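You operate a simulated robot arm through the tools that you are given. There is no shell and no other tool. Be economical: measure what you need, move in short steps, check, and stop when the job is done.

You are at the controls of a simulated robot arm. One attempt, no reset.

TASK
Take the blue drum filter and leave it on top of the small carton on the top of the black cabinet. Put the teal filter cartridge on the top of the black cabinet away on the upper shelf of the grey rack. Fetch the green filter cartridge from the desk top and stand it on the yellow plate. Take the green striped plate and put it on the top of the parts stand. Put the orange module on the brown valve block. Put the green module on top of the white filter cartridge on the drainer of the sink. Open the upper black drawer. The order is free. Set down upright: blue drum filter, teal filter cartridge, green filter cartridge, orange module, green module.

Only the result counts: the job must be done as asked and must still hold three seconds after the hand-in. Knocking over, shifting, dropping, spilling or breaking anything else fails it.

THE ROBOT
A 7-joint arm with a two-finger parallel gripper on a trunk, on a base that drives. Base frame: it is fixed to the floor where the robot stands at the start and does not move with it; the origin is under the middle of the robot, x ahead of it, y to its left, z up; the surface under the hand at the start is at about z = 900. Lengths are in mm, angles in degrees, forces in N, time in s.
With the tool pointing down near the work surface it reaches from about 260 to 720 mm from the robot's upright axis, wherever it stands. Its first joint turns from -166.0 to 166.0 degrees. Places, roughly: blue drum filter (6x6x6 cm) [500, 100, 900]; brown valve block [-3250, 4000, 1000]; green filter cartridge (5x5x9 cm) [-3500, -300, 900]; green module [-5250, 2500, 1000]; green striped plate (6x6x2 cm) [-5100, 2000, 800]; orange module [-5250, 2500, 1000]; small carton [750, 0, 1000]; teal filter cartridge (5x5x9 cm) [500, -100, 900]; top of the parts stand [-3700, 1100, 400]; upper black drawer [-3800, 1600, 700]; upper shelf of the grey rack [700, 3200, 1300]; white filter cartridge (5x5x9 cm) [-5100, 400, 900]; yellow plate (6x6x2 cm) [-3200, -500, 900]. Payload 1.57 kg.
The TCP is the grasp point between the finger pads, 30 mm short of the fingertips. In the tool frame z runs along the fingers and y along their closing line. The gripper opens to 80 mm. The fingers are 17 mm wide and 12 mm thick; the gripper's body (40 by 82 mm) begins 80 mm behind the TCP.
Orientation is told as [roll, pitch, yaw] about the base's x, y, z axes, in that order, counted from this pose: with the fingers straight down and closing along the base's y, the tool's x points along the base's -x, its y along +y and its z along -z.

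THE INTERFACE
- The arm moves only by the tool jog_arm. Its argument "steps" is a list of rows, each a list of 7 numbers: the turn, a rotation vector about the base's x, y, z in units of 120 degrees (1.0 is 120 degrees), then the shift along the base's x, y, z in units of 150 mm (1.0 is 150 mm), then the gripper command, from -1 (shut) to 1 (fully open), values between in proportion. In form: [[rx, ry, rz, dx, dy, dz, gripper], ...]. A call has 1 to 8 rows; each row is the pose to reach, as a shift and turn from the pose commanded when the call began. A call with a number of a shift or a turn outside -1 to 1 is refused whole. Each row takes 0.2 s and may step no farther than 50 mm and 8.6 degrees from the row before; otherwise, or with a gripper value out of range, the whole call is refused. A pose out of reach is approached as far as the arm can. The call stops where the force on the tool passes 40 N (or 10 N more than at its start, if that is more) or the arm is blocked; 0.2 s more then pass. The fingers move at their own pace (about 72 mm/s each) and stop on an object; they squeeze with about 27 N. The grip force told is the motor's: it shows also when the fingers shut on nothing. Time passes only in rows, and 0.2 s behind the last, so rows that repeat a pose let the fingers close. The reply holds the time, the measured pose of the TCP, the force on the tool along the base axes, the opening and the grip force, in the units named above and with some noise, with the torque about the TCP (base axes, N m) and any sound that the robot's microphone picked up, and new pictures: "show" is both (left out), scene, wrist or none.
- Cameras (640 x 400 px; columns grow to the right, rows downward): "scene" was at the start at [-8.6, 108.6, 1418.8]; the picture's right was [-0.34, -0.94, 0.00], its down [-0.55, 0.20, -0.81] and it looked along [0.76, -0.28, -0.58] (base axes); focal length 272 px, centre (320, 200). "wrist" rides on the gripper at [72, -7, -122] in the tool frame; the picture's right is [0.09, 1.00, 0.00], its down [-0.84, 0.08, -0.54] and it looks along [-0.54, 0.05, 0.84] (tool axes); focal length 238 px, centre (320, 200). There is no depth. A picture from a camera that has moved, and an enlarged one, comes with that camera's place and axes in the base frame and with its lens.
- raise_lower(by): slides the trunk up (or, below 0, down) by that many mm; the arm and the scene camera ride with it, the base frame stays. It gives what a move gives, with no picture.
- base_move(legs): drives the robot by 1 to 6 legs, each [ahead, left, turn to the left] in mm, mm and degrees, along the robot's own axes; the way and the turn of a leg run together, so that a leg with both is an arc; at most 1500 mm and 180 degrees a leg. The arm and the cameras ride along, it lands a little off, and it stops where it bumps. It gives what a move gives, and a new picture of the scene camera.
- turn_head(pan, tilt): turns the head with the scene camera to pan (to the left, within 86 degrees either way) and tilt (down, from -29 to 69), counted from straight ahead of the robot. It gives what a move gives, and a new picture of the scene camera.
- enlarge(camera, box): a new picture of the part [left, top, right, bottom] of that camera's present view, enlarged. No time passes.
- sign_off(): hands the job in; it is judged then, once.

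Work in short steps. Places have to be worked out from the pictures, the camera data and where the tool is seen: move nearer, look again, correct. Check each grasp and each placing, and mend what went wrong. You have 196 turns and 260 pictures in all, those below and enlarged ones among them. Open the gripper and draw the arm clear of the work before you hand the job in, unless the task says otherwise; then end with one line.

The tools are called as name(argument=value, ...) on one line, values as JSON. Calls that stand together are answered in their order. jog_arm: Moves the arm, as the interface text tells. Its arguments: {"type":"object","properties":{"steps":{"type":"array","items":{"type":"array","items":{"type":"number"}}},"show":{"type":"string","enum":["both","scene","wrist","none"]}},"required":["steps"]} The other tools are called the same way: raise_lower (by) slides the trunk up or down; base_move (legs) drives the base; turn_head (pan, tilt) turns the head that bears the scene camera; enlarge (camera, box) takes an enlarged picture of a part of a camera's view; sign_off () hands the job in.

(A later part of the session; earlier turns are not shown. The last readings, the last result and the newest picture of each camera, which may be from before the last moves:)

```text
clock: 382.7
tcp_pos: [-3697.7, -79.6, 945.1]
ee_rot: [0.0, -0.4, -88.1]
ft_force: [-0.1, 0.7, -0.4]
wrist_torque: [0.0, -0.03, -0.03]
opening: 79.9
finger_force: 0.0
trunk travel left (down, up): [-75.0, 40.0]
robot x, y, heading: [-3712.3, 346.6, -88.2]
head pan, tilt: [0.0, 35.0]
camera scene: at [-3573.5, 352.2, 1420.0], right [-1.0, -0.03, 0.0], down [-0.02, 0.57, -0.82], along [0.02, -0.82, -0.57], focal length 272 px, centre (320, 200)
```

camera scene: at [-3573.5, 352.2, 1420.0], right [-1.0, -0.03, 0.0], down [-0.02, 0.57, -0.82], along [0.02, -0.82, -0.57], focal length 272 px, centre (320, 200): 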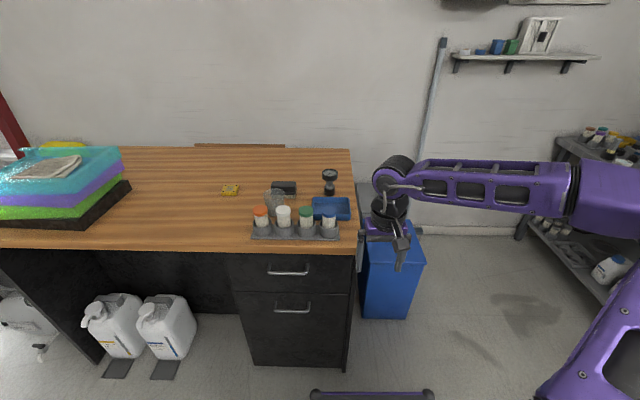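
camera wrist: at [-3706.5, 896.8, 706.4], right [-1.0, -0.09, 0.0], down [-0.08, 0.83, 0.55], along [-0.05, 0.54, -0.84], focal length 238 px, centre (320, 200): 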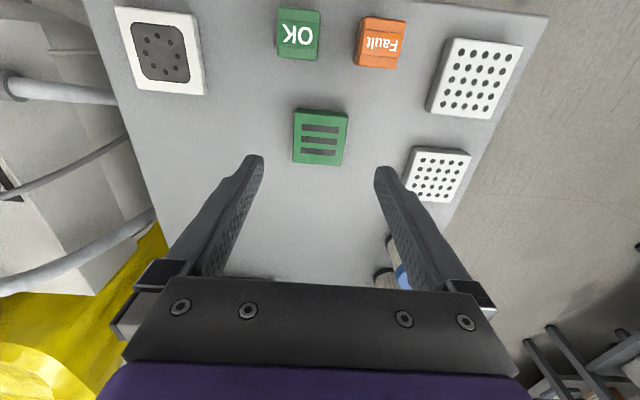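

I'll enlarge the cartridge rack and the yellow plate.

enlarge(camera="scene", box=[200, 160, 360, 260])

```text
4.00 times, centred on (280, 210) of scene
camera zoom: at [-3573.5, 352.2, 1420.0], right [-1.0, -0.03, 0.0], down [-0.02, 0.57, -0.82], along [0.02, -0.82, -0.57], focal length 1086 px, centre (480, 160)
```

zoom: 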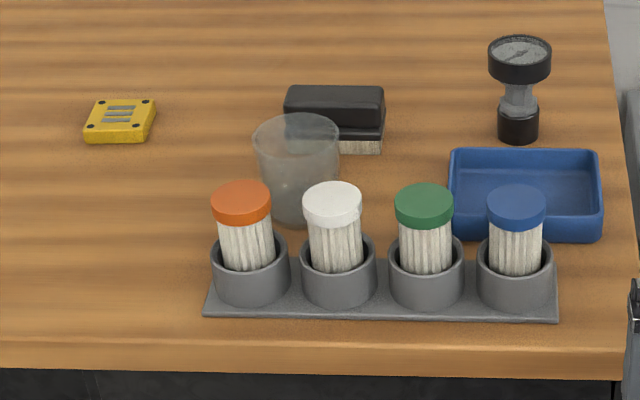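

The green-capped cartridge stands in a holder at about (-3522, -223), and the yellow plate is at about (-3245, -422). I'll raise the hand, shift the base to suit both, and turn the gripper so it closes along y.

jog_arm(steps=[[0, 0, 0, 0, 0, 0.3, 0.5], [0, 0, 0, 0, 0, 0.6, 0.5], [0, 0, 0, 0, 0, 0.9, 0.5]], show="none")

base_move(legs=[[0, 370, -1.8], [135, 0, 0]])

jog_arm(steps=[[0, 0, 0.07, -0.15, 0, 0, 0.5], [0, 0, 0.14, -0.3, 0, 0, 0.5], [0, 0, 0.21, -0.45, 0, 0, 0.5], [0, 0, 0.28, -0.6, 0, 0, 0.5], [0, 0, 0.35, -0.75, 0, 0, 0.5], [0, 0, 0.42, -0.9, 0, 0, 0.5]], show="none")

jog_arm(steps=[[0, 0, 0.07, -0.1, 0, 0, 0.5], [0, 0, 0.14, -0.2, 0, 0, 0.5], [0, 0, 0.21, -0.3, 0, 0, 0.5], [0, 0, 0.28, -0.35, 0, 0, 0.5], [0, 0, 0.33, -0.35, 0, 0, 0.5]], show="both")

```text
clock: 383.5
tcp_pos: [-3696.8, -79.2, 1078.2]
ee_rot: [0.1, -0.2, -88.1]
ft_force: [-0.1, 0.9, -0.3]
wrist_torque: [0.0, 0.01, -0.02]
opening: 59.9
finger_force: 0.0
trunk travel left (down, up): [-75.0, 40.0]
robot x, y, heading: [-3713.8, 348.2, -88.5]
head pan, tilt: [0.0, 35.0]
```

```text
clock: 388.5
tcp_pos: [-3347.0, -208.8, 1078.9]
ee_rot: [0.0, -0.4, -90.1]
ft_force: [-0.4, -0.1, 0.7]
wrist_torque: [-0.02, -0.02, 0.0]
opening: 60.2
finger_force: 0.0
trunk travel left (down, up): [-75.0, 40.0]
robot x, y, heading: [-3346.1, 218.2, -90.3]
head pan, tilt: [0.0, 35.0]
camera scene: at [-3208.3, 217.4, 1420.1], right [-1.0, 0.01, 0.0], down [0.0, 0.57, -0.82], along [-0.01, -0.82, -0.57], focal length 272 px, centre (320, 200)
```

scene: 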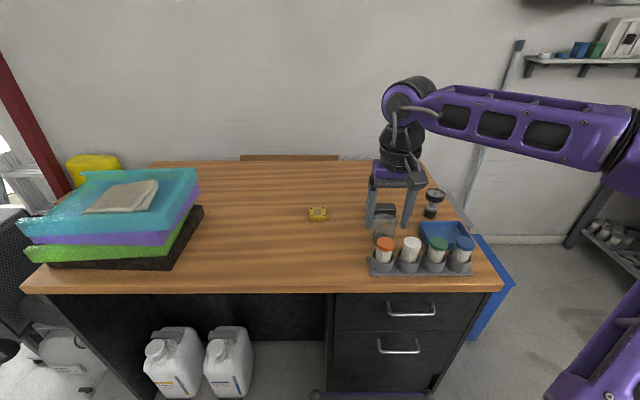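

```text
clock: 389.9
tcp_pos: [-3412.9, -173.2, 1064.0]
ee_rot: [-0.1, -0.4, -40.2]
ft_force: [0.2, -0.2, -0.2]
wrist_torque: [0.02, 0.0, 0.02]
opening: 60.0
finger_force: 0.0
out of reach, approached as far as the arm can: row 5, 6
trunk travel left (down, up): [-75.0, 40.0]
robot x, y, heading: [-3345.0, 211.4, -90.5]
head pan, tilt: [0.0, 35.0]
```

```text
clock: 391.1
tcp_pos: [-3286.8, -48.5, 1062.5]
ee_rot: [-0.2, 0.1, -0.6]
ft_force: [-0.3, -0.4, -0.6]
wrist_torque: [0.04, -0.01, 0.02]
opening: 60.2
finger_force: 0.1
out of reach, approached as far as the arm can: row 1, 2, 3, 4, 5
trunk travel left (down, up): [-75.0, 40.0]
robot x, y, heading: [-3347.1, 217.8, -90.5]
head pan, tilt: [0.0, 35.0]
camera scene: at [-3208.3, 217.3, 1420.1], right [-1.0, 0.01, 0.0], down [0.0, 0.57, -0.82], along [0.0, -0.82, -0.57], focal length 272 px, centre (320, 200)
camera wrist: at [-3357.1, -53.7, 1186.1], right [-0.08, 1.0, 0.0], down [0.84, 0.07, 0.54], along [0.54, 0.04, -0.84], focal length 238 px, centre (320, 200)
```

scene: 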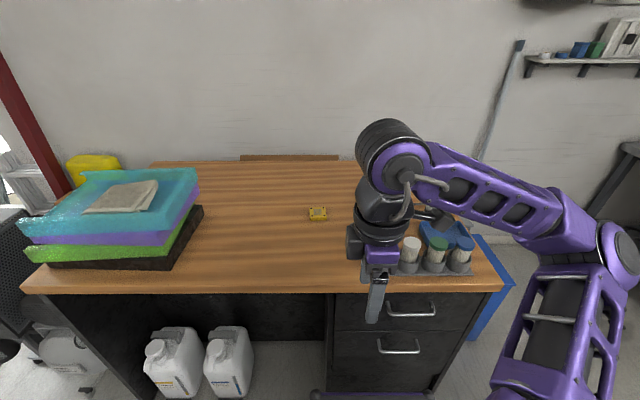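
wrist: 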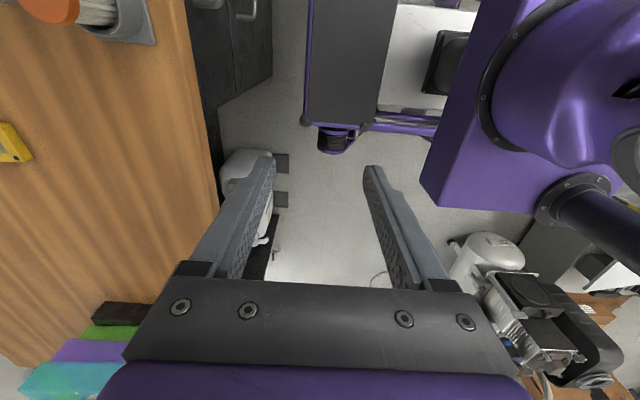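

That rotation direction hits a wrist limit. I'll rotate back and on toward yaw -180 instead.

jog_arm(steps=[[0, 0, -0.07, -0.05, -0.1, 0.05, 0.5], [0, 0, -0.14, -0.1, -0.2, 0.1, 0.5], [0, 0, -0.21, -0.15, -0.3, 0.1, 0.5], [0, 0, -0.28, -0.2, -0.4, 0.1, 0.5], [0, 0, -0.35, -0.25, -0.5, 0.1, 0.5], [0, 0, -0.42, -0.3, -0.6, 0.1, 0.5], [0, 0, -0.49, -0.35, -0.7, 0.1, 0.5]], show="none")

jog_arm(steps=[[0, 0, -0.07, 0, -0.1, 0, 0.5], [0, 0, -0.14, 0, -0.2, 0, 0.5], [0, 0, -0.21, -0.05, -0.25, 0, 0.5], [0, 0, -0.28, -0.1, -0.25, 0, 0.5], [0, 0, -0.35, -0.15, -0.25, 0, 0.5], [0, 0, -0.42, -0.2, -0.25, 0, 0.5], [0, 0, -0.49, -0.2, -0.25, 0, 0.5]], show="none")

jog_arm(steps=[[0, 0, -0.07, -0.05, 0, 0, 0.5], [0, 0, -0.14, -0.1, 0, 0, 0.5], [0, 0, -0.21, -0.15, 0, 0, 0.5], [0, 0, -0.28, -0.2, 0, 0, 0.5], [0, 0, -0.35, -0.25, 0, 0, 0.5], [0, 0, -0.42, -0.25, 0, 0, 0.5], [0, 0, -0.5, -0.25, 0, 0, 0.5]], show="both")

```text
clock: 392.7
tcp_pos: [-3340.5, -150.6, 1078.3]
ee_rot: [0.0, -0.3, -59.0]
ft_force: [0.2, -0.2, -0.1]
wrist_torque: [0.01, -0.01, -0.03]
opening: 60.2
finger_force: 0.1
trunk travel left (down, up): [-75.0, 40.0]
robot x, y, heading: [-3349.9, 219.2, -90.3]
head pan, tilt: [0.0, 35.0]
```

```text
clock: 394.3
tcp_pos: [-3371.4, -186.8, 1079.0]
ee_rot: [0.0, -0.3, -117.9]
ft_force: [0.0, 0.1, -0.2]
wrist_torque: [-0.02, -0.03, 0.01]
opening: 59.8
finger_force: 0.1
trunk travel left (down, up): [-75.0, 40.0]
robot x, y, heading: [-3346.4, 221.0, -90.5]
head pan, tilt: [0.0, 35.0]
```

```text
refused: row 7 steps farther than a row can; nothing moved
```

I'll repeat with steps within the limit.

jog_arm(steps=[[0, 0, -0.07, -0.05, 0, 0, 0.5], [0, 0, -0.14, -0.1, 0, 0, 0.5], [0, 0, -0.21, -0.15, 0, 0, 0.5], [0, 0, -0.28, -0.2, 0, 0, 0.5], [0, 0, -0.35, -0.25, 0, 0, 0.5], [0, 0, -0.42, -0.25, 0, 0, 0.5], [0, 0, -0.48, -0.25, 0, 0, 0.5], [0, 0, -0.517, -0.25, 0, 0, 0.5]], show="both")

```text
clock: 396.1
tcp_pos: [-3408.5, -187.3, 1078.7]
ee_rot: [0.0, -0.4, -179.8]
ft_force: [-0.7, -0.2, 0.1]
wrist_torque: [-0.01, 0.02, -0.01]
opening: 59.8
finger_force: 0.2
trunk travel left (down, up): [-75.0, 40.0]
robot x, y, heading: [-3346.8, 216.9, -90.3]
head pan, tilt: [0.0, 35.0]
camera scene: at [-3208.3, 217.3, 1420.1], right [-1.0, 0.01, 0.0], down [0.0, 0.57, -0.82], along [-0.01, -0.82, -0.57], focal length 272 px, centre (320, 200)
camera wrist: at [-3335.5, -179.7, 1200.7], right [0.1, -1.0, 0.0], down [-0.83, -0.08, 0.55], along [-0.54, -0.05, -0.84], focal length 238 px, centre (320, 200)
```

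scene: 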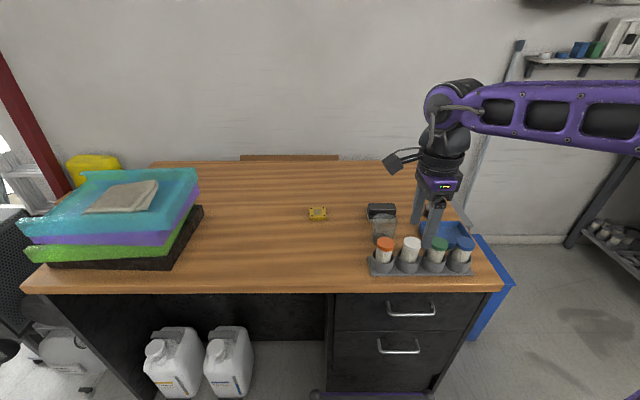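
wrist: 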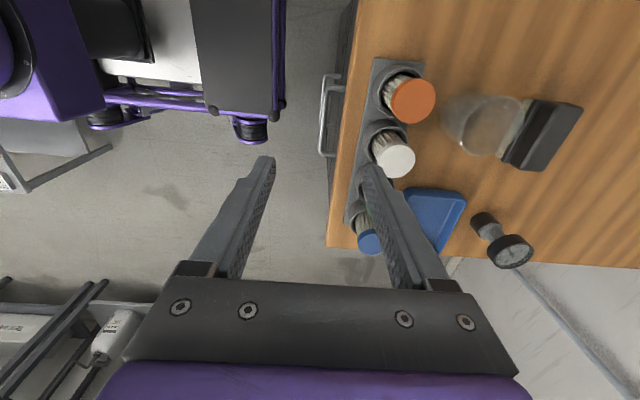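

The green cap top is really at about (-3512, -283, 934), and the yellow plate at about (-3216, -476). I'll move above the green cap.

jog_arm(steps=[[0, 0, 0, -0.23, -0.213, 0, 0.5], [0, 0, 0, -0.46, -0.425, 0, 0.5], [0, 0, 0, -0.69, -0.638, 0, 0.5], [0, 0, 0, -0.69, -0.638, -0.3, 0.5], [0, 0, 0, -0.69, -0.638, -0.5, 0.5]], show="wrist")

```text
clock: 397.3
tcp_pos: [-3510.3, -283.2, 1003.7]
ee_rot: [0.0, -0.3, -179.7]
ft_force: [0.0, -0.2, -0.5]
wrist_torque: [0.0, -0.01, -0.01]
opening: 60.1
finger_force: 0.2
trunk travel left (down, up): [-75.0, 40.0]
robot x, y, heading: [-3344.3, 219.8, -90.1]
head pan, tilt: [0.0, 35.0]
camera wrist: at [-3438.0, -276.0, 1125.5], right [0.1, -1.0, 0.0], down [-0.83, -0.08, 0.55], along [-0.54, -0.05, -0.84], focal length 238 px, centre (320, 200)
```

wrist: 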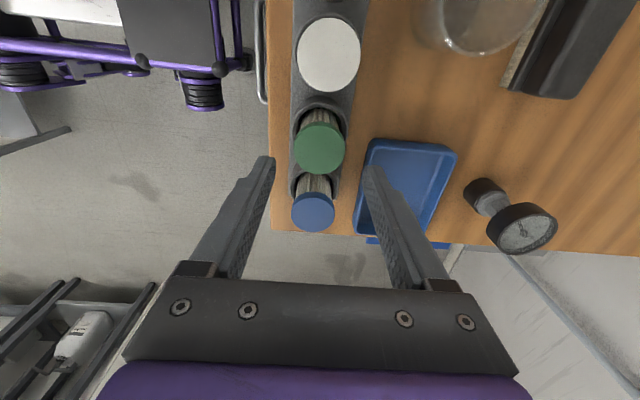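

The TCP is right over the green cap. I'll descend to z≈930 and close.

jog_arm(steps=[[0, 0, 0, 0, 0.005, -0.25, 0.5], [0, 0, 0, 0, 0.005, -0.48, 0.5], [0, 0, 0, 0, 0.005, -0.48, -1], [0, 0, 0, 0, 0.005, -0.48, -1], [0, 0, 0, 0, 0.005, -0.48, -1]], show="wrist")

```text
clock: 398.5
tcp_pos: [-3511.4, -283.0, 932.5]
ee_rot: [0.0, -0.3, -179.7]
ft_force: [0.4, 0.1, 0.3]
wrist_torque: [0.0, 0.03, -0.03]
opening: 40.3
finger_force: 27.0
trunk travel left (down, up): [-75.0, 40.0]
robot x, y, heading: [-3348.6, 221.5, -90.5]
head pan, tilt: [0.0, 35.0]
camera wrist: at [-3438.6, -275.5, 1054.0], right [0.1, -1.0, 0.0], down [-0.83, -0.08, 0.55], along [-0.54, -0.05, -0.84], focal length 238 px, centre (320, 200)
```

wrist: 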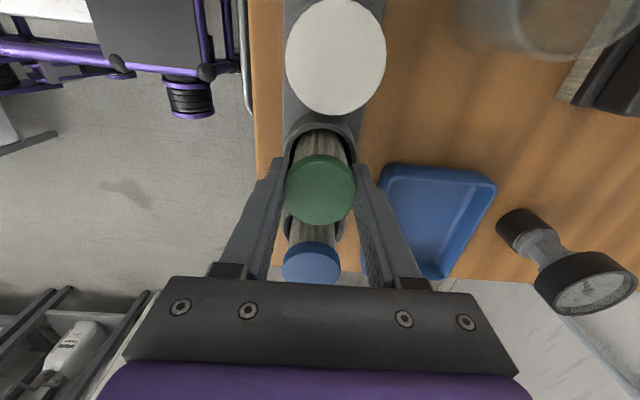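

It's gripped at 40.3 mm. I'll lift straight up.

jog_arm(steps=[[0, 0, 0, 0, 0, 0.1, -1], [0, 0, 0, 0, 0, 0.3, -1], [0, 0, 0, 0, 0, 0.5, -1], [0, 0, 0, 0, 0, 0.75, -1], [0, 0, 0, 0, 0, 1, -1]], show="both")

```text
clock: 399.7
tcp_pos: [-3511.3, -281.7, 1082.7]
ee_rot: [0.0, -0.4, -179.6]
ft_force: [-0.6, -0.2, -0.6]
wrist_torque: [0.01, -0.05, -0.01]
opening: 40.5
finger_force: 26.8
trunk travel left (down, up): [-75.0, 40.0]
robot x, y, heading: [-3350.1, 216.2, -90.0]
head pan, tilt: [0.0, 35.0]
camera scene: at [-3208.3, 217.2, 1420.0], right [-1.0, 0.01, 0.0], down [0.0, 0.57, -0.82], along [0.0, -0.82, -0.57], focal length 272 px, centre (320, 200)
camera wrist: at [-3437.7, -274.6, 1203.9], right [0.1, -1.0, 0.0], down [-0.83, -0.08, 0.55], along [-0.54, -0.05, -0.84], focal length 238 px, centre (320, 200)
```

scene: 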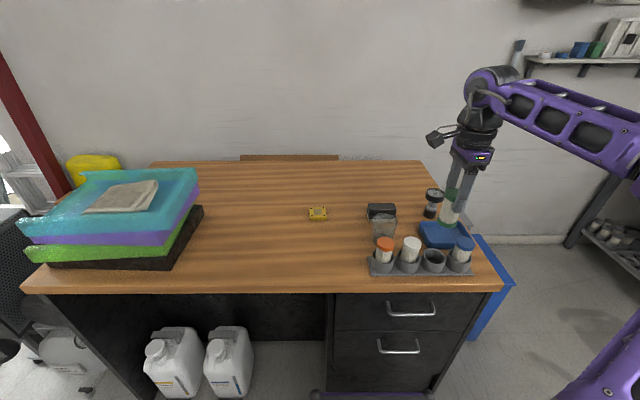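
wrist: 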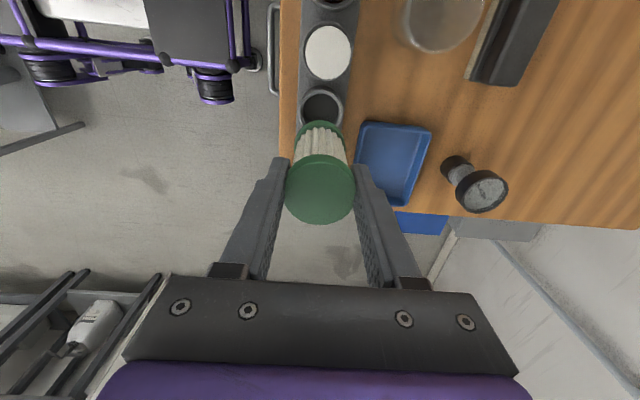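

The plate is at about (-3204, -505), top z≈857. I'll shift the base 130 left and 45 ahead, then swing the hand over with yaw back toward natural.

base_move(legs=[[45, 135, 0.2]])

jog_arm(steps=[[0, 0, 0.07, 0.15, -0.05, 0, -1], [0, 0, 0.14, 0.3, -0.1, 0, -1], [0, 0, 0.21, 0.45, -0.15, 0, -1], [0, 0, 0.28, 0.6, -0.2, 0, -1], [0, 0, 0.35, 0.75, -0.25, 0, -1], [0, 0, 0.42, 0.9, -0.3, 0, -1], [0, 0, 0.49, 1, -0.35, 0, -1]], show="none")

jog_arm(steps=[[0, 0, 0.07, 0.04, -0.1, -0.05, -1], [0, 0, 0.14, 0.08, -0.2, -0.1, -1], [0, 0, 0.21, 0.12, -0.35, -0.15, -1], [0, 0, 0.255, 0.16, -0.5, -0.2, -1]], show="both")

```text
clock: 401.7
tcp_pos: [-3374.6, -329.9, 1081.7]
ee_rot: [0.1, -0.3, -179.4]
ft_force: [0.1, -0.2, -1.9]
wrist_torque: [-0.02, 0.0, -0.02]
opening: 40.4
finger_force: 26.8
trunk travel left (down, up): [-75.0, 40.0]
robot x, y, heading: [-3214.0, 169.0, -90.1]
head pan, tilt: [0.0, 35.0]
camera scene: at [-3073.3, 172.0, 1420.1], right [-1.0, 0.0, 0.0], down [0.0, 0.57, -0.82], along [0.0, -0.82, -0.57], focal length 272 px, centre (320, 200)
```

scene: 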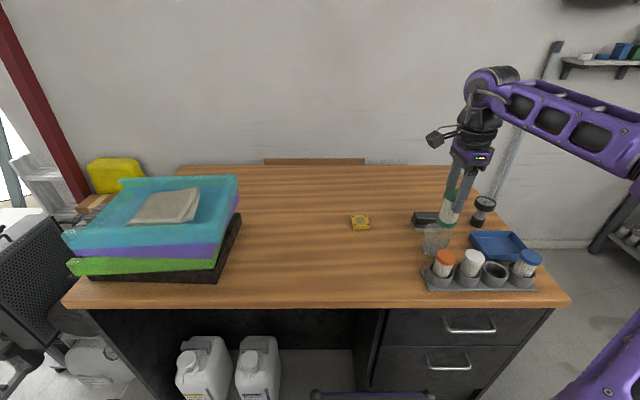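

```text
clock: 403.3
tcp_pos: [-3222.6, -381.5, 1082.3]
ee_rot: [0.0, -0.4, -120.6]
ft_force: [-0.1, 0.3, -0.9]
wrist_torque: [-0.02, -0.03, -0.01]
opening: 40.3
finger_force: 27.5
trunk travel left (down, up): [-75.0, 40.0]
robot x, y, heading: [-3209.5, 168.4, -90.3]
head pan, tilt: [0.0, 35.0]
```

```text
clock: 404.3
tcp_pos: [-3198.9, -457.0, 1052.7]
ee_rot: [0.0, -0.4, -89.9]
ft_force: [0.0, 0.0, -0.3]
wrist_torque: [-0.04, 0.01, 0.01]
opening: 40.2
finger_force: 26.9
trunk travel left (down, up): [-75.0, 40.0]
robot x, y, heading: [-3212.6, 172.3, -90.2]
head pan, tilt: [0.0, 35.0]
camera scene: at [-3073.3, 172.1, 1420.1], right [-1.0, 0.0, 0.0], down [0.0, 0.57, -0.82], along [0.0, -0.82, -0.57], focal length 272 px, centre (320, 200)
camera wrist: at [-3205.6, -383.0, 1173.5], right [1.0, 0.09, 0.0], down [0.08, -0.83, 0.55], along [0.05, -0.55, -0.84], focal length 238 px, centre (320, 200)
```

scene: 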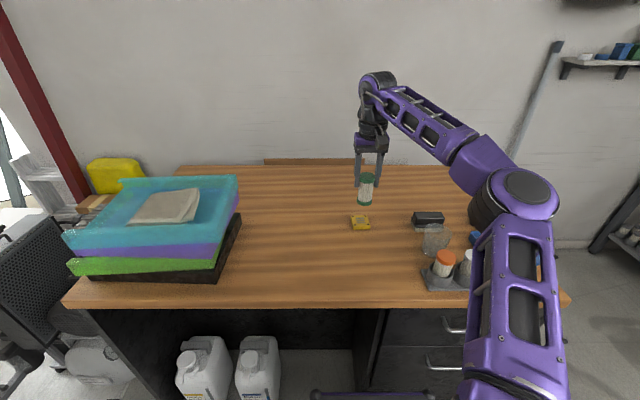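
wrist: 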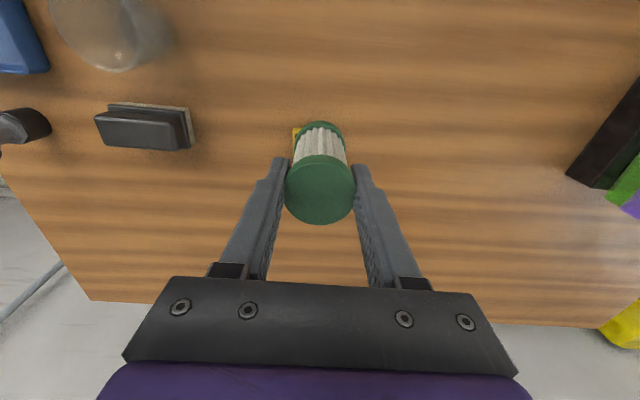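

I'll enlarge the scene around the plate and the filter.

enlarge(camera="scene", box=[320, 160, 416, 240])

enlarge(camera="wrist", box=[240, 90, 400, 190])

```text
5.00 times, centred on (368, 200) of scene
camera zoom: at [-3073.3, 172.1, 1420.1], right [-1.0, 0.0, 0.0], down [0.0, 0.57, -0.82], along [0.0, -0.82, -0.57], focal length 1357 px, centre (80, 200)
```

zoom: 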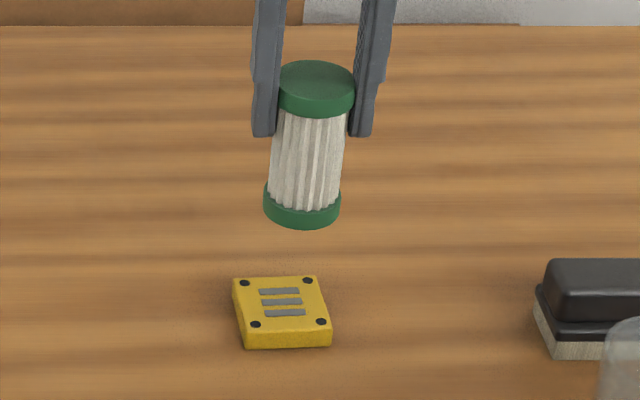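

```text
4.00 times, centred on (320, 140) of wrist
camera zoom: at [-3205.6, -383.0, 1173.5], right [1.0, 0.09, 0.0], down [0.08, -0.83, 0.55], along [0.05, -0.55, -0.84], focal length 953 px, centre (320, 440)
```

zoom: 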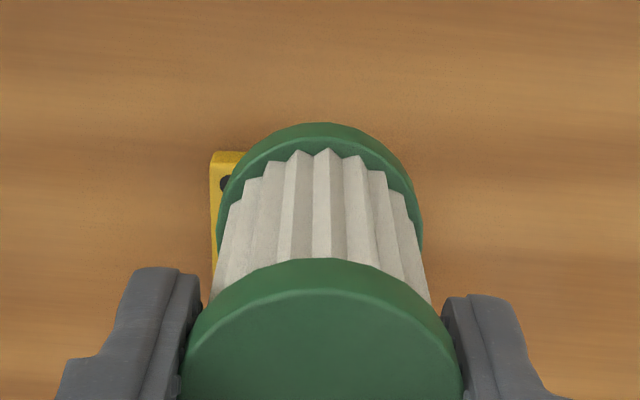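

The plate centre is about (-3205, -503), top z≈866, and the filter bottom is about 80 mm below the TCP. I'll move over it and lower to z≈980.

jog_arm(steps=[[0, 0, 0, -0.02, -0.15, -0.1, -1], [0, 0, 0, -0.04, -0.307, -0.25, -1], [0, 0, 0, -0.04, -0.307, -0.47, -1]], show="none")

enlarge(camera="scene", box=[320, 160, 416, 240])

enlarge(camera="wrist", box=[240, 90, 400, 190])

```text
clock: 405.1
tcp_pos: [-3205.0, -501.2, 981.5]
ee_rot: [0.0, -0.4, -90.2]
ft_force: [-0.5, 0.6, -0.3]
wrist_torque: [-0.04, -0.02, 0.0]
opening: 40.2
finger_force: 27.0
trunk travel left (down, up): [-75.0, 40.0]
robot x, y, heading: [-3214.8, 170.8, -90.0]
head pan, tilt: [0.0, 35.0]
```

```text
5.00 times, centred on (368, 200) of scene
camera zoom: at [-3073.2, 172.1, 1420.1], right [-1.0, 0.0, 0.0], down [0.0, 0.57, -0.82], along [0.0, -0.82, -0.57], focal length 1357 px, centre (80, 200)
```

zoom: 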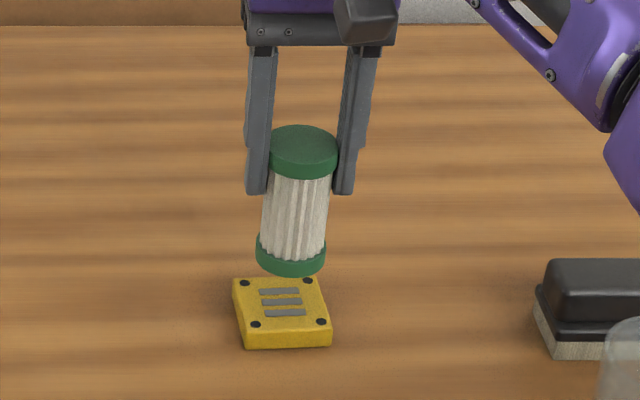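

```text
4.00 times, centred on (320, 140) of wrist
camera zoom: at [-3211.4, -429.1, 1103.1], right [1.0, 0.09, 0.0], down [0.08, -0.83, 0.55], along [0.05, -0.55, -0.84], focal length 953 px, centre (320, 440)
```

zoom: 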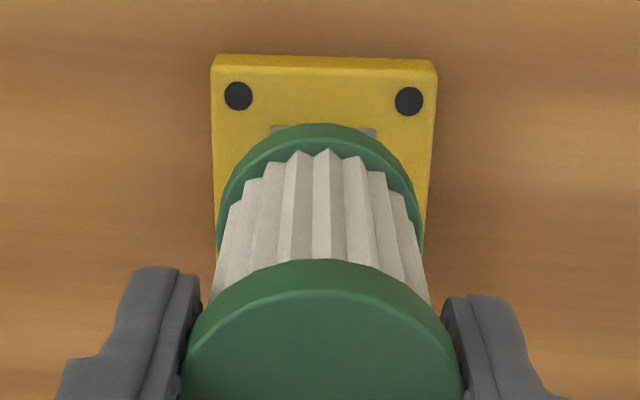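

The filter is centred over the plate within about 2 mm. I'll lower toward contact.

jog_arm(steps=[[0, 0, 0, 0.005, -0.01, -0.1, -1], [0, 0, 0, 0.005, -0.01, -0.19, -1]], show="none")

jog_arm(steps=[[0, 0, 0, 0, 0, -0.015, -1], [0, 0, 0, 0, 0, -0.03, -1]], show="none")

enlarge(camera="scene", box=[320, 160, 416, 240])

```text
clock: 405.7
tcp_pos: [-3204.6, -504.2, 952.1]
ee_rot: [0.0, -0.3, -90.1]
ft_force: [0.3, 0.1, -0.2]
wrist_torque: [0.0, 0.0, 0.02]
opening: 40.4
finger_force: 26.8
trunk travel left (down, up): [-75.0, 40.0]
robot x, y, heading: [-3211.0, 170.4, -90.0]
head pan, tilt: [0.0, 35.0]
```

```text
clock: 406.3
tcp_pos: [-3204.9, -504.2, 948.9]
ee_rot: [0.0, -0.3, -90.1]
ft_force: [0.7, -0.8, -1.5]
wrist_torque: [-0.01, -0.01, -0.02]
opening: 40.2
finger_force: 26.7
trunk travel left (down, up): [-75.0, 40.0]
robot x, y, heading: [-3209.4, 172.1, -90.0]
head pan, tilt: [0.0, 35.0]
```

```text
5.00 times, centred on (368, 200) of scene
camera zoom: at [-3073.3, 172.0, 1420.1], right [-1.0, 0.0, 0.0], down [0.0, 0.57, -0.82], along [0.0, -0.82, -0.57], focal length 1357 px, centre (80, 200)
```

zoom: 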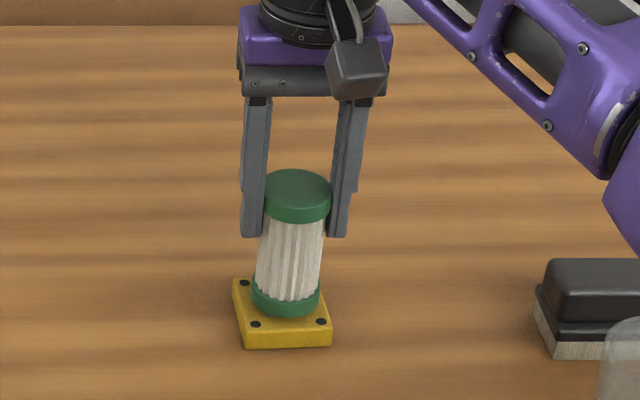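

It's nearly down, so I'll continue in small steps.

jog_arm(steps=[[0, 0, 0, 0, 0, -0.013, -1], [0, 0, 0, 0, 0, -0.026, -1]], show="none")

jog_arm(steps=[[0, 0, 0, 0, 0, -0.012, -1], [0, 0, 0, 0, 0, -0.02, -1]], show="none")

```text
clock: 406.9
tcp_pos: [-3204.6, -503.0, 944.8]
ee_rot: [0.0, -0.4, -90.1]
ft_force: [0.4, 0.7, -0.5]
wrist_torque: [0.0, 0.01, 0.02]
opening: 40.3
finger_force: 27.2
trunk travel left (down, up): [-75.0, 40.0]
robot x, y, heading: [-3211.4, 172.9, -90.1]
head pan, tilt: [0.0, 35.0]
```

```text
clock: 407.5
tcp_pos: [-3204.1, -502.9, 942.4]
ee_rot: [0.0, -0.3, -90.1]
ft_force: [-0.7, 0.3, 1.6]
wrist_torque: [0.07, 0.0, 0.01]
opening: 40.2
finger_force: 27.7
trunk travel left (down, up): [-75.0, 40.0]
robot x, y, heading: [-3214.4, 170.9, -89.9]
head pan, tilt: [0.0, 35.0]
```

jog_arm(steps=[[0, 0, 0, 0, 0, -0.006, -1], [0, 0, 0, 0, 0, -0.01, -1]], show="none")

```text
clock: 408.1
tcp_pos: [-3205.1, -503.5, 940.7]
ee_rot: [0.0, -0.5, -90.1]
ft_force: [-0.6, -0.6, 10.8]
wrist_torque: [0.02, -0.01, -0.02]
opening: 40.6
finger_force: 27.4
trunk travel left (down, up): [-75.0, 40.0]
robot x, y, heading: [-3211.6, 174.0, -90.1]
head pan, tilt: [0.0, 35.0]
```

There is firm contact at 10.8 N. I'll ease, open gently and rise.

jog_arm(steps=[[0, 0, 0, 0, 0, 0.006, -1], [0, 0, 0, 0, 0, 0.006, 0.2], [0, 0, 0, 0, 0, 0.006, 0.5], [0, 0, 0, 0, 0, 0.006, 0.5], [0, 0, 0, 0, 0, 0.15, 0.5], [0, 0, 0, 0, 0, 0.4, 0.5], [0, 0, 0, 0, 0, 0.65, 0.5]], show="none")

enlarge(camera="scene", box=[300, 140, 440, 250])

```text
clock: 409.7
tcp_pos: [-3205.3, -503.7, 1038.4]
ee_rot: [0.0, -0.4, -90.0]
ft_force: [-0.8, -0.2, 0.2]
wrist_torque: [0.04, 0.01, 0.0]
opening: 59.7
finger_force: 0.2
trunk travel left (down, up): [-75.0, 40.0]
robot x, y, heading: [-3212.2, 173.2, -90.0]
head pan, tilt: [0.0, 35.0]
```

```text
3.64 times, centred on (370, 195) of scene
camera zoom: at [-3073.3, 172.0, 1420.0], right [-1.0, 0.0, 0.0], down [0.0, 0.57, -0.82], along [0.0, -0.82, -0.57], focal length 987 px, centre (138, 218)
```

zoom: 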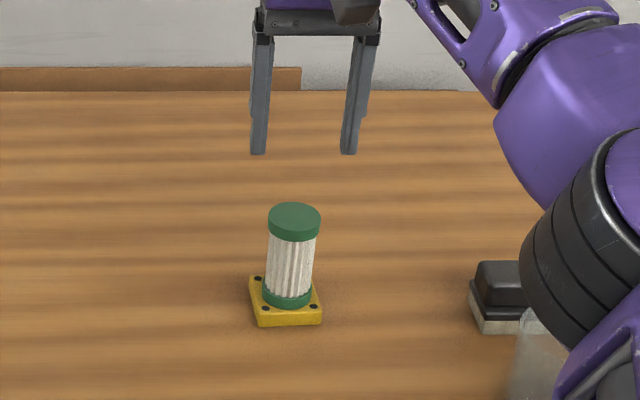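

The green filter stands on the yellow plate. Now the drawer: retract, drive round to face the cabinet from the west.

jog_arm(steps=[[0, 0, 0, 0, 0.2, 0.2, 0.5], [0, 0, 0, 0, 0.5, 0.2, 0.5], [0, 0, 0, 0, 0.8, 0.2, 0.5], [0, 0, 0, 0, 1, 0.2, 0.5]], show="none")

base_move(legs=[[-180, 0, 0], [0, -1140, 0], [0, 0, 90], [0, 1180, 0], [-120, 0, 0]])

turn_head(pan=0, tilt=45)

enlarge(camera="scene", box=[220, 120, 540, 320])

```text
clock: 410.7
tcp_pos: [-3204.4, -352.4, 1067.0]
ee_rot: [0.1, -0.3, -90.1]
ft_force: [0.8, 0.5, -0.2]
wrist_torque: [0.04, -0.03, 0.02]
opening: 59.8
finger_force: 0.2
trunk travel left (down, up): [-75.0, 40.0]
robot x, y, heading: [-3210.1, 171.6, -90.3]
head pan, tilt: [0.0, 35.0]
```

```text
clock: 438.9
tcp_pos: [-3957.8, 1535.2, 1068.2]
ee_rot: [0.0, -0.3, 0.9]
ft_force: [-0.4, -0.3, 0.4]
wrist_torque: [0.02, -0.03, -0.02]
opening: 59.9
finger_force: 0.1
trunk travel left (down, up): [-75.0, 40.0]
robot x, y, heading: [-4484.6, 1517.6, 0.8]
head pan, tilt: [0.0, 35.0]
camera scene: at [-4487.5, 1657.2, 1420.1], right [0.01, -1.0, 0.0], down [-0.57, -0.01, -0.82], along [0.82, 0.01, -0.57], focal length 272 px, centre (320, 200)
```

scene: 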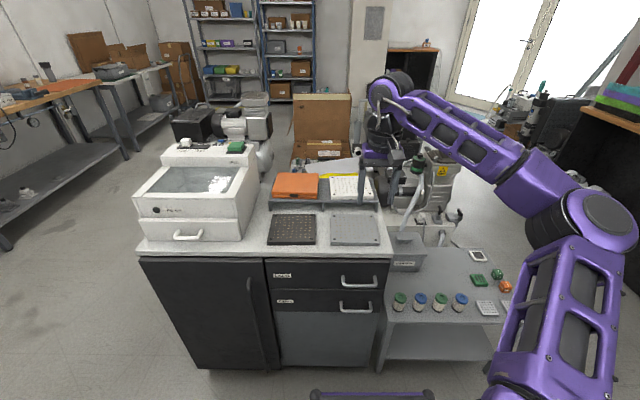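

```text
clock: 439.6
tcp_pos: [-3959.1, 1534.1, 1066.5]
ee_rot: [-0.1, -0.4, 0.7]
ft_force: [-0.8, -0.2, 0.1]
wrist_torque: [0.03, 0.0, 0.01]
opening: 59.8
finger_force: 0.1
trunk travel left (down, up): [-75.0, 40.0]
robot x, y, heading: [-4481.0, 1518.5, 0.6]
head pan, tilt: [0.0, 45.0]
camera scene: at [-4494.4, 1657.1, 1405.3], right [0.01, -1.0, 0.0], down [-0.71, -0.01, -0.71], along [0.71, 0.01, -0.71], focal length 272 px, centre (320, 200)
```

scene: 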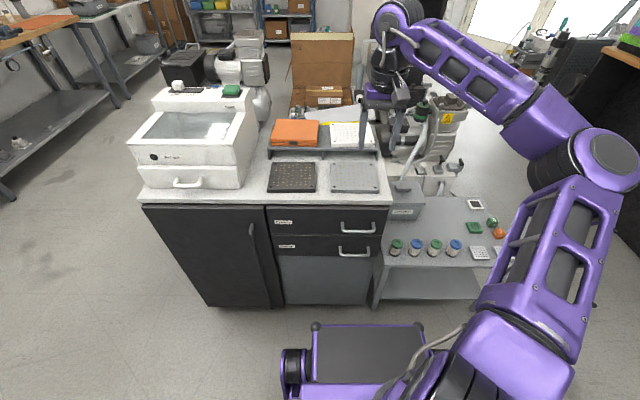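

```text
2.00 times, centred on (380, 220) of scene
camera zoom: at [-4494.4, 1657.1, 1405.3], right [0.01, -1.0, 0.0], down [-0.71, -0.01, -0.71], along [0.71, 0.01, -0.71], focal length 543 px, centre (200, 160)
```

zoom: 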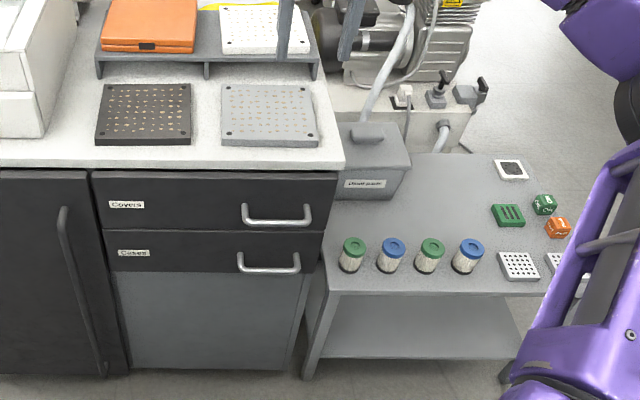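

The upper ("Covers") handle bar is at x≈-3961, y≈1490–1585, z≈735. I'll rotate the tool by yaw -90 first, so that after pitching forward the fingers close vertically.

jog_arm(steps=[[0, 0, -0.07, -0.1, 0, 0, 1], [0, 0, -0.14, -0.2, 0, 0, 1], [0, 0, -0.21, -0.3, 0, 0, 1], [0, 0, -0.28, -0.4, 0, 0, 1], [0, 0, -0.35, -0.5, 0, 0, 1], [0, 0, -0.42, -0.6, 0, 0, 1], [0, 0, -0.49, -0.6, 0, 0, 1]], show="none")

jog_arm(steps=[[0, 0, -0.07, 0, 0, 0, 1], [0, 0, -0.14, 0, 0, 0, 1], [0, 0, -0.21, 0, 0, 0, 1], [0, 0, -0.267, 0, 0, 0, 1]], show="none")

jog_arm(steps=[[0, -0.07, 0, 0, 0, -0.1, 1], [0, -0.14, 0, 0, 0, -0.2, 1], [0, -0.21, 0, 0, 0, -0.3, 1], [0, -0.28, 0, 0, 0, -0.4, 1], [0, -0.35, 0, 0, 0, -0.5, 1], [0, -0.42, 0, 0, 0, -0.6, 1], [0, -0.49, 0, 0, 0, -0.7, 1]], show="scene")

```text
clock: 441.2
tcp_pos: [-4049.5, 1534.9, 1066.8]
ee_rot: [0.1, -0.2, -58.1]
ft_force: [-0.6, 0.3, 0.2]
wrist_torque: [0.0, 0.01, -0.02]
opening: 79.9
finger_force: 0.1
trunk travel left (down, up): [-75.0, 40.0]
robot x, y, heading: [-4482.9, 1518.5, 0.8]
head pan, tilt: [0.0, 45.0]
```

```text
clock: 442.2
tcp_pos: [-4048.4, 1534.1, 1068.3]
ee_rot: [0.0, -0.3, -90.1]
ft_force: [-0.1, -0.3, -0.8]
wrist_torque: [0.04, 0.01, -0.01]
opening: 80.1
finger_force: 0.1
trunk travel left (down, up): [-75.0, 40.0]
robot x, y, heading: [-4482.1, 1518.6, 0.7]
head pan, tilt: [0.0, 45.0]
```

```text
clock: 443.8
tcp_pos: [-4000.8, 1538.0, 969.1]
ee_rot: [58.7, -0.1, -90.4]
ft_force: [-0.5, 1.0, 1.0]
wrist_torque: [-0.03, 0.0, -0.01]
opening: 80.0
finger_force: 0.0
out of reach, approached as far as the arm can: row 6, 7
trunk travel left (down, up): [-75.0, 40.0]
robot x, y, heading: [-4481.9, 1519.1, 0.6]
head pan, tilt: [0.0, 45.0]
camera scene: at [-4494.6, 1657.2, 1405.3], right [0.01, -1.0, 0.0], down [-0.71, -0.01, -0.71], along [0.71, 0.01, -0.71], focal length 272 px, centre (320, 200)
```

scene: 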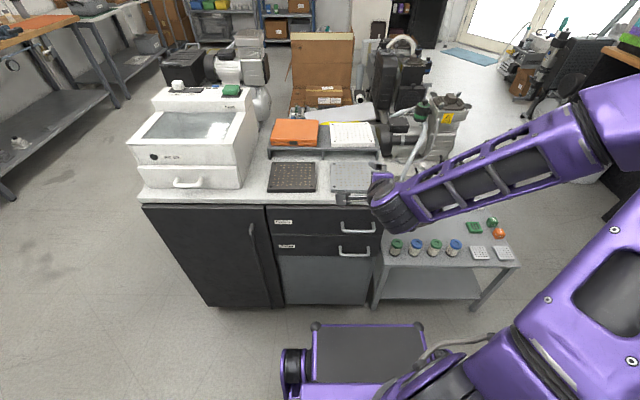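

Horizontal posture is cramped here. A simpler way is to hook the closed fingertips behind the bar from above with a slight tilt and pull back. I'll undo the rotations.

jog_arm(steps=[[0, 0.07, 0, 0, 0, 0.1, 1], [0, 0.14, 0, 0, 0, 0.2, 1], [0, 0.21, 0, 0, 0, 0.3, 1], [0, 0.28, 0, 0, 0, 0.4, 0], [0, 0.35, 0, 0, 0, 0.5, -1], [0, 0.42, 0, 0, 0, 0.6, -1], [0, 0.49, 0, 0, 0, 0.65, -1]], show="none")

jog_arm(steps=[[0, 0, 0.07, 0, 0, 0, -1], [0, 0, 0.14, 0, 0, 0, -1], [0, 0, 0.21, 0, 0, 0, -1], [0, 0, 0.28, 0, 0, 0, -1], [0, 0, 0.35, 0, 0, 0, -1], [0, 0, 0.42, 0, 0, 0, -1], [0, 0, 0.49, 0, 0, 0, -1]], show="none")

jog_arm(steps=[[0, -0.035, 0.07, 0, 0, 0, -1], [0, -0.07, 0.14, 0, 0, 0, -1], [0, -0.105, 0.21, 0, 0, 0, -1], [0, -0.14, 0.26, 0, 0, 0, -1]], show="none")

base_move(legs=[[-60, 0, -0.7]])

```text
clock: 445.4
tcp_pos: [-4001.3, 1538.2, 1067.2]
ee_rot: [-0.1, -0.3, -90.0]
ft_force: [0.3, -0.8, -0.6]
wrist_torque: [0.03, -0.02, -0.01]
opening: 0.0
finger_force: 21.7
trunk travel left (down, up): [-75.0, 40.0]
robot x, y, heading: [-4481.5, 1519.5, 0.9]
head pan, tilt: [0.0, 45.0]
```

```text
clock: 447.0
tcp_pos: [-4001.4, 1538.5, 1066.0]
ee_rot: [0.0, -0.3, -31.1]
ft_force: [-0.8, -0.7, -0.2]
wrist_torque: [-0.02, 0.01, 0.0]
opening: 0.0
finger_force: 20.9
trunk travel left (down, up): [-75.0, 40.0]
robot x, y, heading: [-4486.4, 1518.0, 0.7]
head pan, tilt: [0.0, 45.0]
```

```text
refused: row 1 steps farther than a row can; nothing moved
```

```text
clock: 448.0
tcp_pos: [-4060.0, 1533.0, 1066.4]
ee_rot: [0.0, -0.4, -32.1]
ft_force: [-0.5, 0.1, -0.4]
wrist_torque: [0.01, -0.03, 0.01]
opening: 0.0
finger_force: 21.4
trunk travel left (down, up): [-75.0, 40.0]
robot x, y, heading: [-4543.7, 1517.9, -0.1]
head pan, tilt: [0.0, 45.0]
camera scene: at [-4552.3, 1656.8, 1405.2], right [0.0, -1.0, 0.0], down [-0.71, 0.0, -0.71], along [0.71, 0.0, -0.71], focal length 272 px, centre (320, 200)
```

scene: 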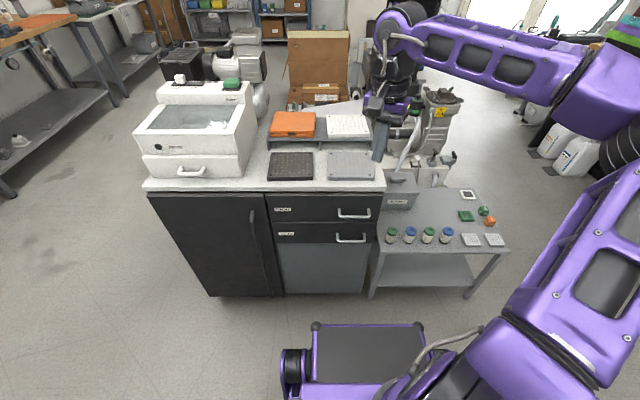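

I'll finish the yaw, then add a 12° tilt while moving over the handle.

jog_arm(steps=[[0, 0, 0.067, 0.1, 0, -0.1, -1], [0, 0, 0.134, 0.2, 0.02, -0.2, -1], [0, 0, 0.2, 0.3, 0.04, -0.3, -1], [0, 0, 0.2675, 0.4, 0.05, -0.4, -1]], show="none")

jog_arm(steps=[[0, -0.033, 0, 0.0, 0, -0.25, -1], [0, -0.066, 0, 0.0, 0, -0.5, -1], [0, -0.097, 0, 0.0, 0, -0.75, -1], [0, -0.097, 0, 0.0, 0, -1, -1]], show="wrist")

```text
clock: 449.0
tcp_pos: [-4001.2, 1540.3, 1006.8]
ee_rot: [0.0, -0.5, 0.2]
ft_force: [0.6, -0.9, 0.8]
wrist_torque: [0.03, -0.01, 0.0]
opening: 0.2
finger_force: 21.5
trunk travel left (down, up): [-75.0, 40.0]
robot x, y, heading: [-4542.1, 1516.4, -0.3]
head pan, tilt: [0.0, 45.0]
```

```text
clock: 450.0
tcp_pos: [-3999.9, 1540.1, 856.4]
ee_rot: [0.0, -12.0, 0.1]
ft_force: [0.2, -0.4, 0.2]
wrist_torque: [0.02, -0.02, 0.0]
opening: 0.0
finger_force: 21.3
trunk travel left (down, up): [-75.0, 40.0]
robot x, y, heading: [-4540.5, 1519.9, -0.0]
head pan, tilt: [0.0, 45.0]
camera wrist: at [-4095.4, 1533.0, 960.3], right [-0.09, 1.0, -0.02], down [0.71, 0.08, 0.7], along [0.7, 0.05, -0.71], focal length 238 px, centre (320, 200)
```

wrist: 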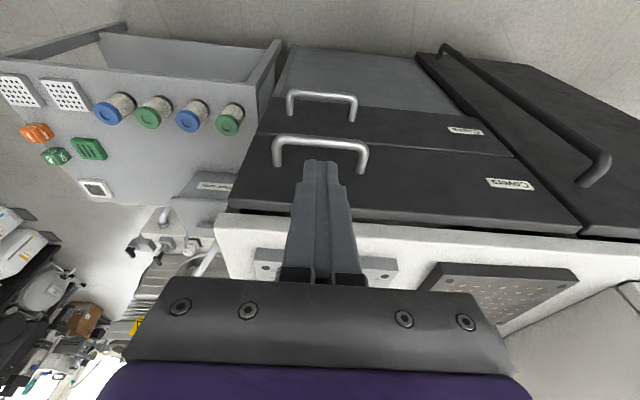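

The wrist view confirms the bar at x≈-3962, z≈734, with the face at x≈-3928. I'll place the fingertips above the gap.

jog_arm(steps=[[0, 0, 0, 0.18, 0, -0.2, -1], [0, 0, 0, 0.355, 0, -0.375, -1]], show="wrist")

enlarge(camera="wrist", box=[240, 60, 400, 190])

```text
clock: 450.6
tcp_pos: [-3948.2, 1540.3, 799.4]
ee_rot: [0.0, -12.0, 0.3]
ft_force: [0.0, 0.0, 0.1]
wrist_torque: [0.02, -0.04, 0.03]
opening: 0.0
finger_force: 21.4
trunk travel left (down, up): [-75.0, 40.0]
robot x, y, heading: [-4542.5, 1518.2, -0.0]
head pan, tilt: [0.0, 45.0]
camera wrist: at [-4042.1, 1533.5, 904.2], right [-0.09, 1.0, -0.02], down [0.71, 0.08, 0.7], along [0.7, 0.05, -0.71], focal length 238 px, centre (320, 200)
```

wrist: 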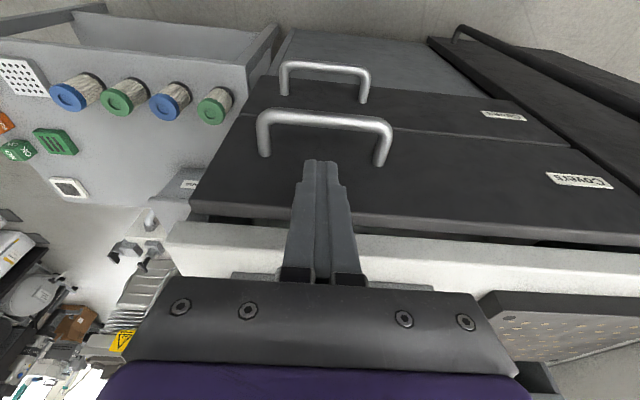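

```text
3.08 times, centred on (320, 125) of wrist
camera zoom: at [-4042.1, 1533.5, 904.2], right [-0.09, 1.0, -0.02], down [0.71, 0.08, 0.7], along [0.7, 0.05, -0.71], focal length 733 px, centre (320, 431)
```

zoom: 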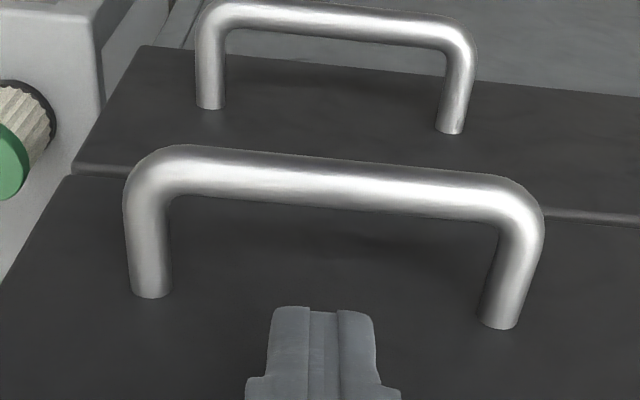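

I refine the bar to (-3957, 728) and the face to x≈-3919. I'll lower the tips into the gap.

jog_arm(steps=[[0, 0, 0, 0.04, 0, -0.1, -1], [0, 0, 0, 0.04, 0, -0.2, -1], [0, 0, 0, 0.04, 0, -0.3, -1], [0, 0, 0, 0.04, 0, -0.39, -1]], show="none")

enlarge(camera="wrist", box=[200, 40, 440, 240])

```text
clock: 451.6
tcp_pos: [-3942.2, 1540.1, 741.2]
ee_rot: [-0.1, -12.0, 0.1]
ft_force: [0.4, 0.3, -1.0]
wrist_torque: [0.01, -0.02, -0.02]
opening: 0.0
finger_force: 21.2
trunk travel left (down, up): [-75.0, 40.0]
robot x, y, heading: [-4541.4, 1519.5, 0.1]
head pan, tilt: [0.0, 45.0]
```

```text
2.00 times, centred on (320, 140) of wrist
camera zoom: at [-4036.7, 1532.8, 845.7], right [-0.09, 1.0, -0.02], down [0.71, 0.08, 0.7], along [0.7, 0.05, -0.71], focal length 477 px, centre (320, 320)
```

zoom: 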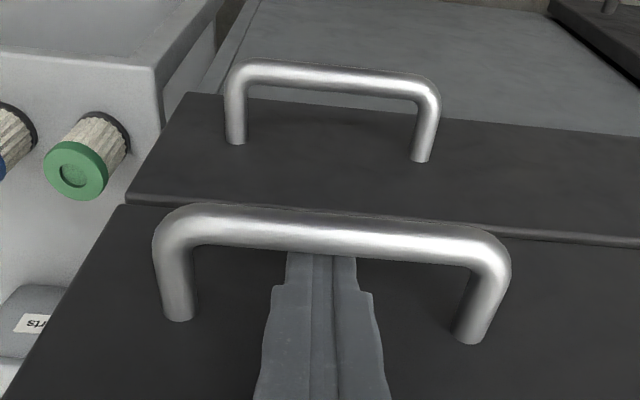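

The tips are hooked behind the bar with no contact force. I'll pull back gently.

jog_arm(steps=[[0, 0, 0, -0.1, 0, 0, -1], [0, 0, 0, -0.2, 0, 0, -1], [0, 0, 0, -0.3, 0, 0, -1], [0, 0, 0, -0.4, 0, 0, -1], [0, 0, 0, -0.5, 0, 0, -1]], show="wrist")

```text
clock: 452.8
tcp_pos: [-4017.4, 1539.6, 740.8]
ee_rot: [0.0, -11.9, 0.1]
ft_force: [0.4, -0.2, -0.4]
wrist_torque: [0.0, -0.01, 0.0]
opening: 0.0
finger_force: 21.7
trunk travel left (down, up): [-75.0, 40.0]
robot x, y, heading: [-4541.3, 1513.4, 0.3]
head pan, tilt: [0.0, 45.0]
camera wrist: at [-4112.4, 1533.0, 845.5], right [-0.09, 1.0, -0.02], down [0.71, 0.08, 0.7], along [0.7, 0.05, -0.71], focal length 238 px, centre (320, 200)
```

wrist: 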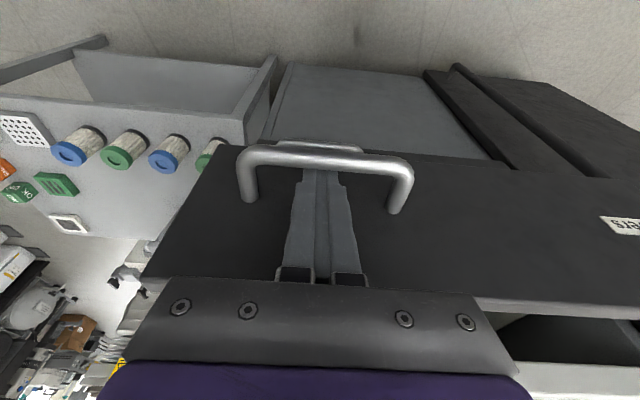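

The drawer is coming out. I'll keep pulling.

jog_arm(steps=[[0, 0, 0, -0.15, 0, 0, -1], [0, 0, 0, -0.3, 0, 0, -1], [0, 0, 0, -0.45, 0, 0, -1], [0, 0, 0, -0.6, 0, 0, -1], [0, 0, 0, -0.75, 0, 0, -1]], show="both")

```text
clock: 454.0
tcp_pos: [-4130.2, 1540.1, 741.5]
ee_rot: [0.1, -11.9, 0.1]
ft_force: [0.2, -1.0, 0.2]
wrist_torque: [0.01, 0.02, 0.01]
opening: 0.0
finger_force: 21.0
trunk travel left (down, up): [-75.0, 40.0]
robot x, y, heading: [-4544.3, 1519.0, -0.0]
head pan, tilt: [0.0, 45.0]
camera scene: at [-4552.4, 1656.8, 1405.2], right [0.0, -1.0, 0.0], down [-0.71, 0.0, -0.71], along [0.71, 0.0, -0.71], focal length 272 px, centre (320, 200)
camera wrist: at [-4224.0, 1532.4, 845.8], right [-0.09, 1.0, -0.02], down [0.71, 0.08, 0.7], along [0.7, 0.05, -0.71], focal length 238 px, centre (320, 200)
```

scene: 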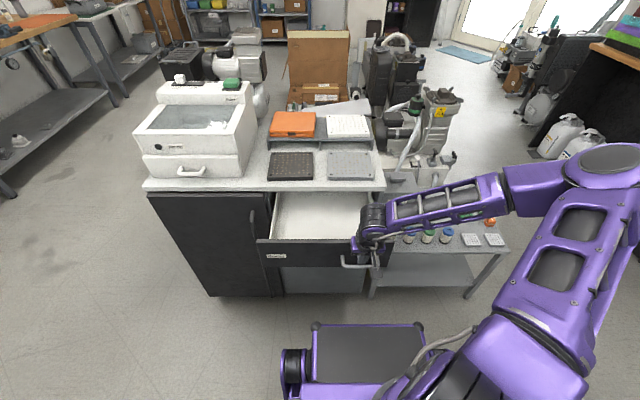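
wrist: 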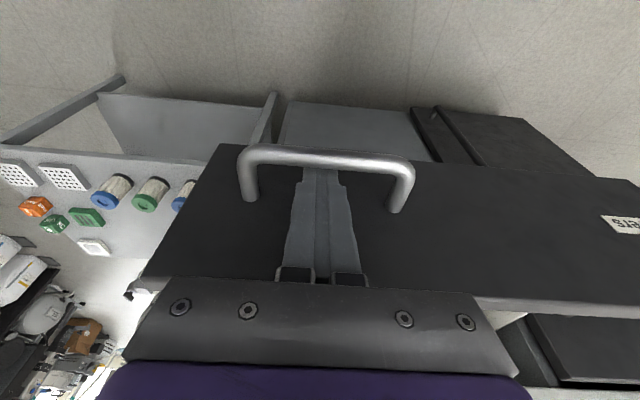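

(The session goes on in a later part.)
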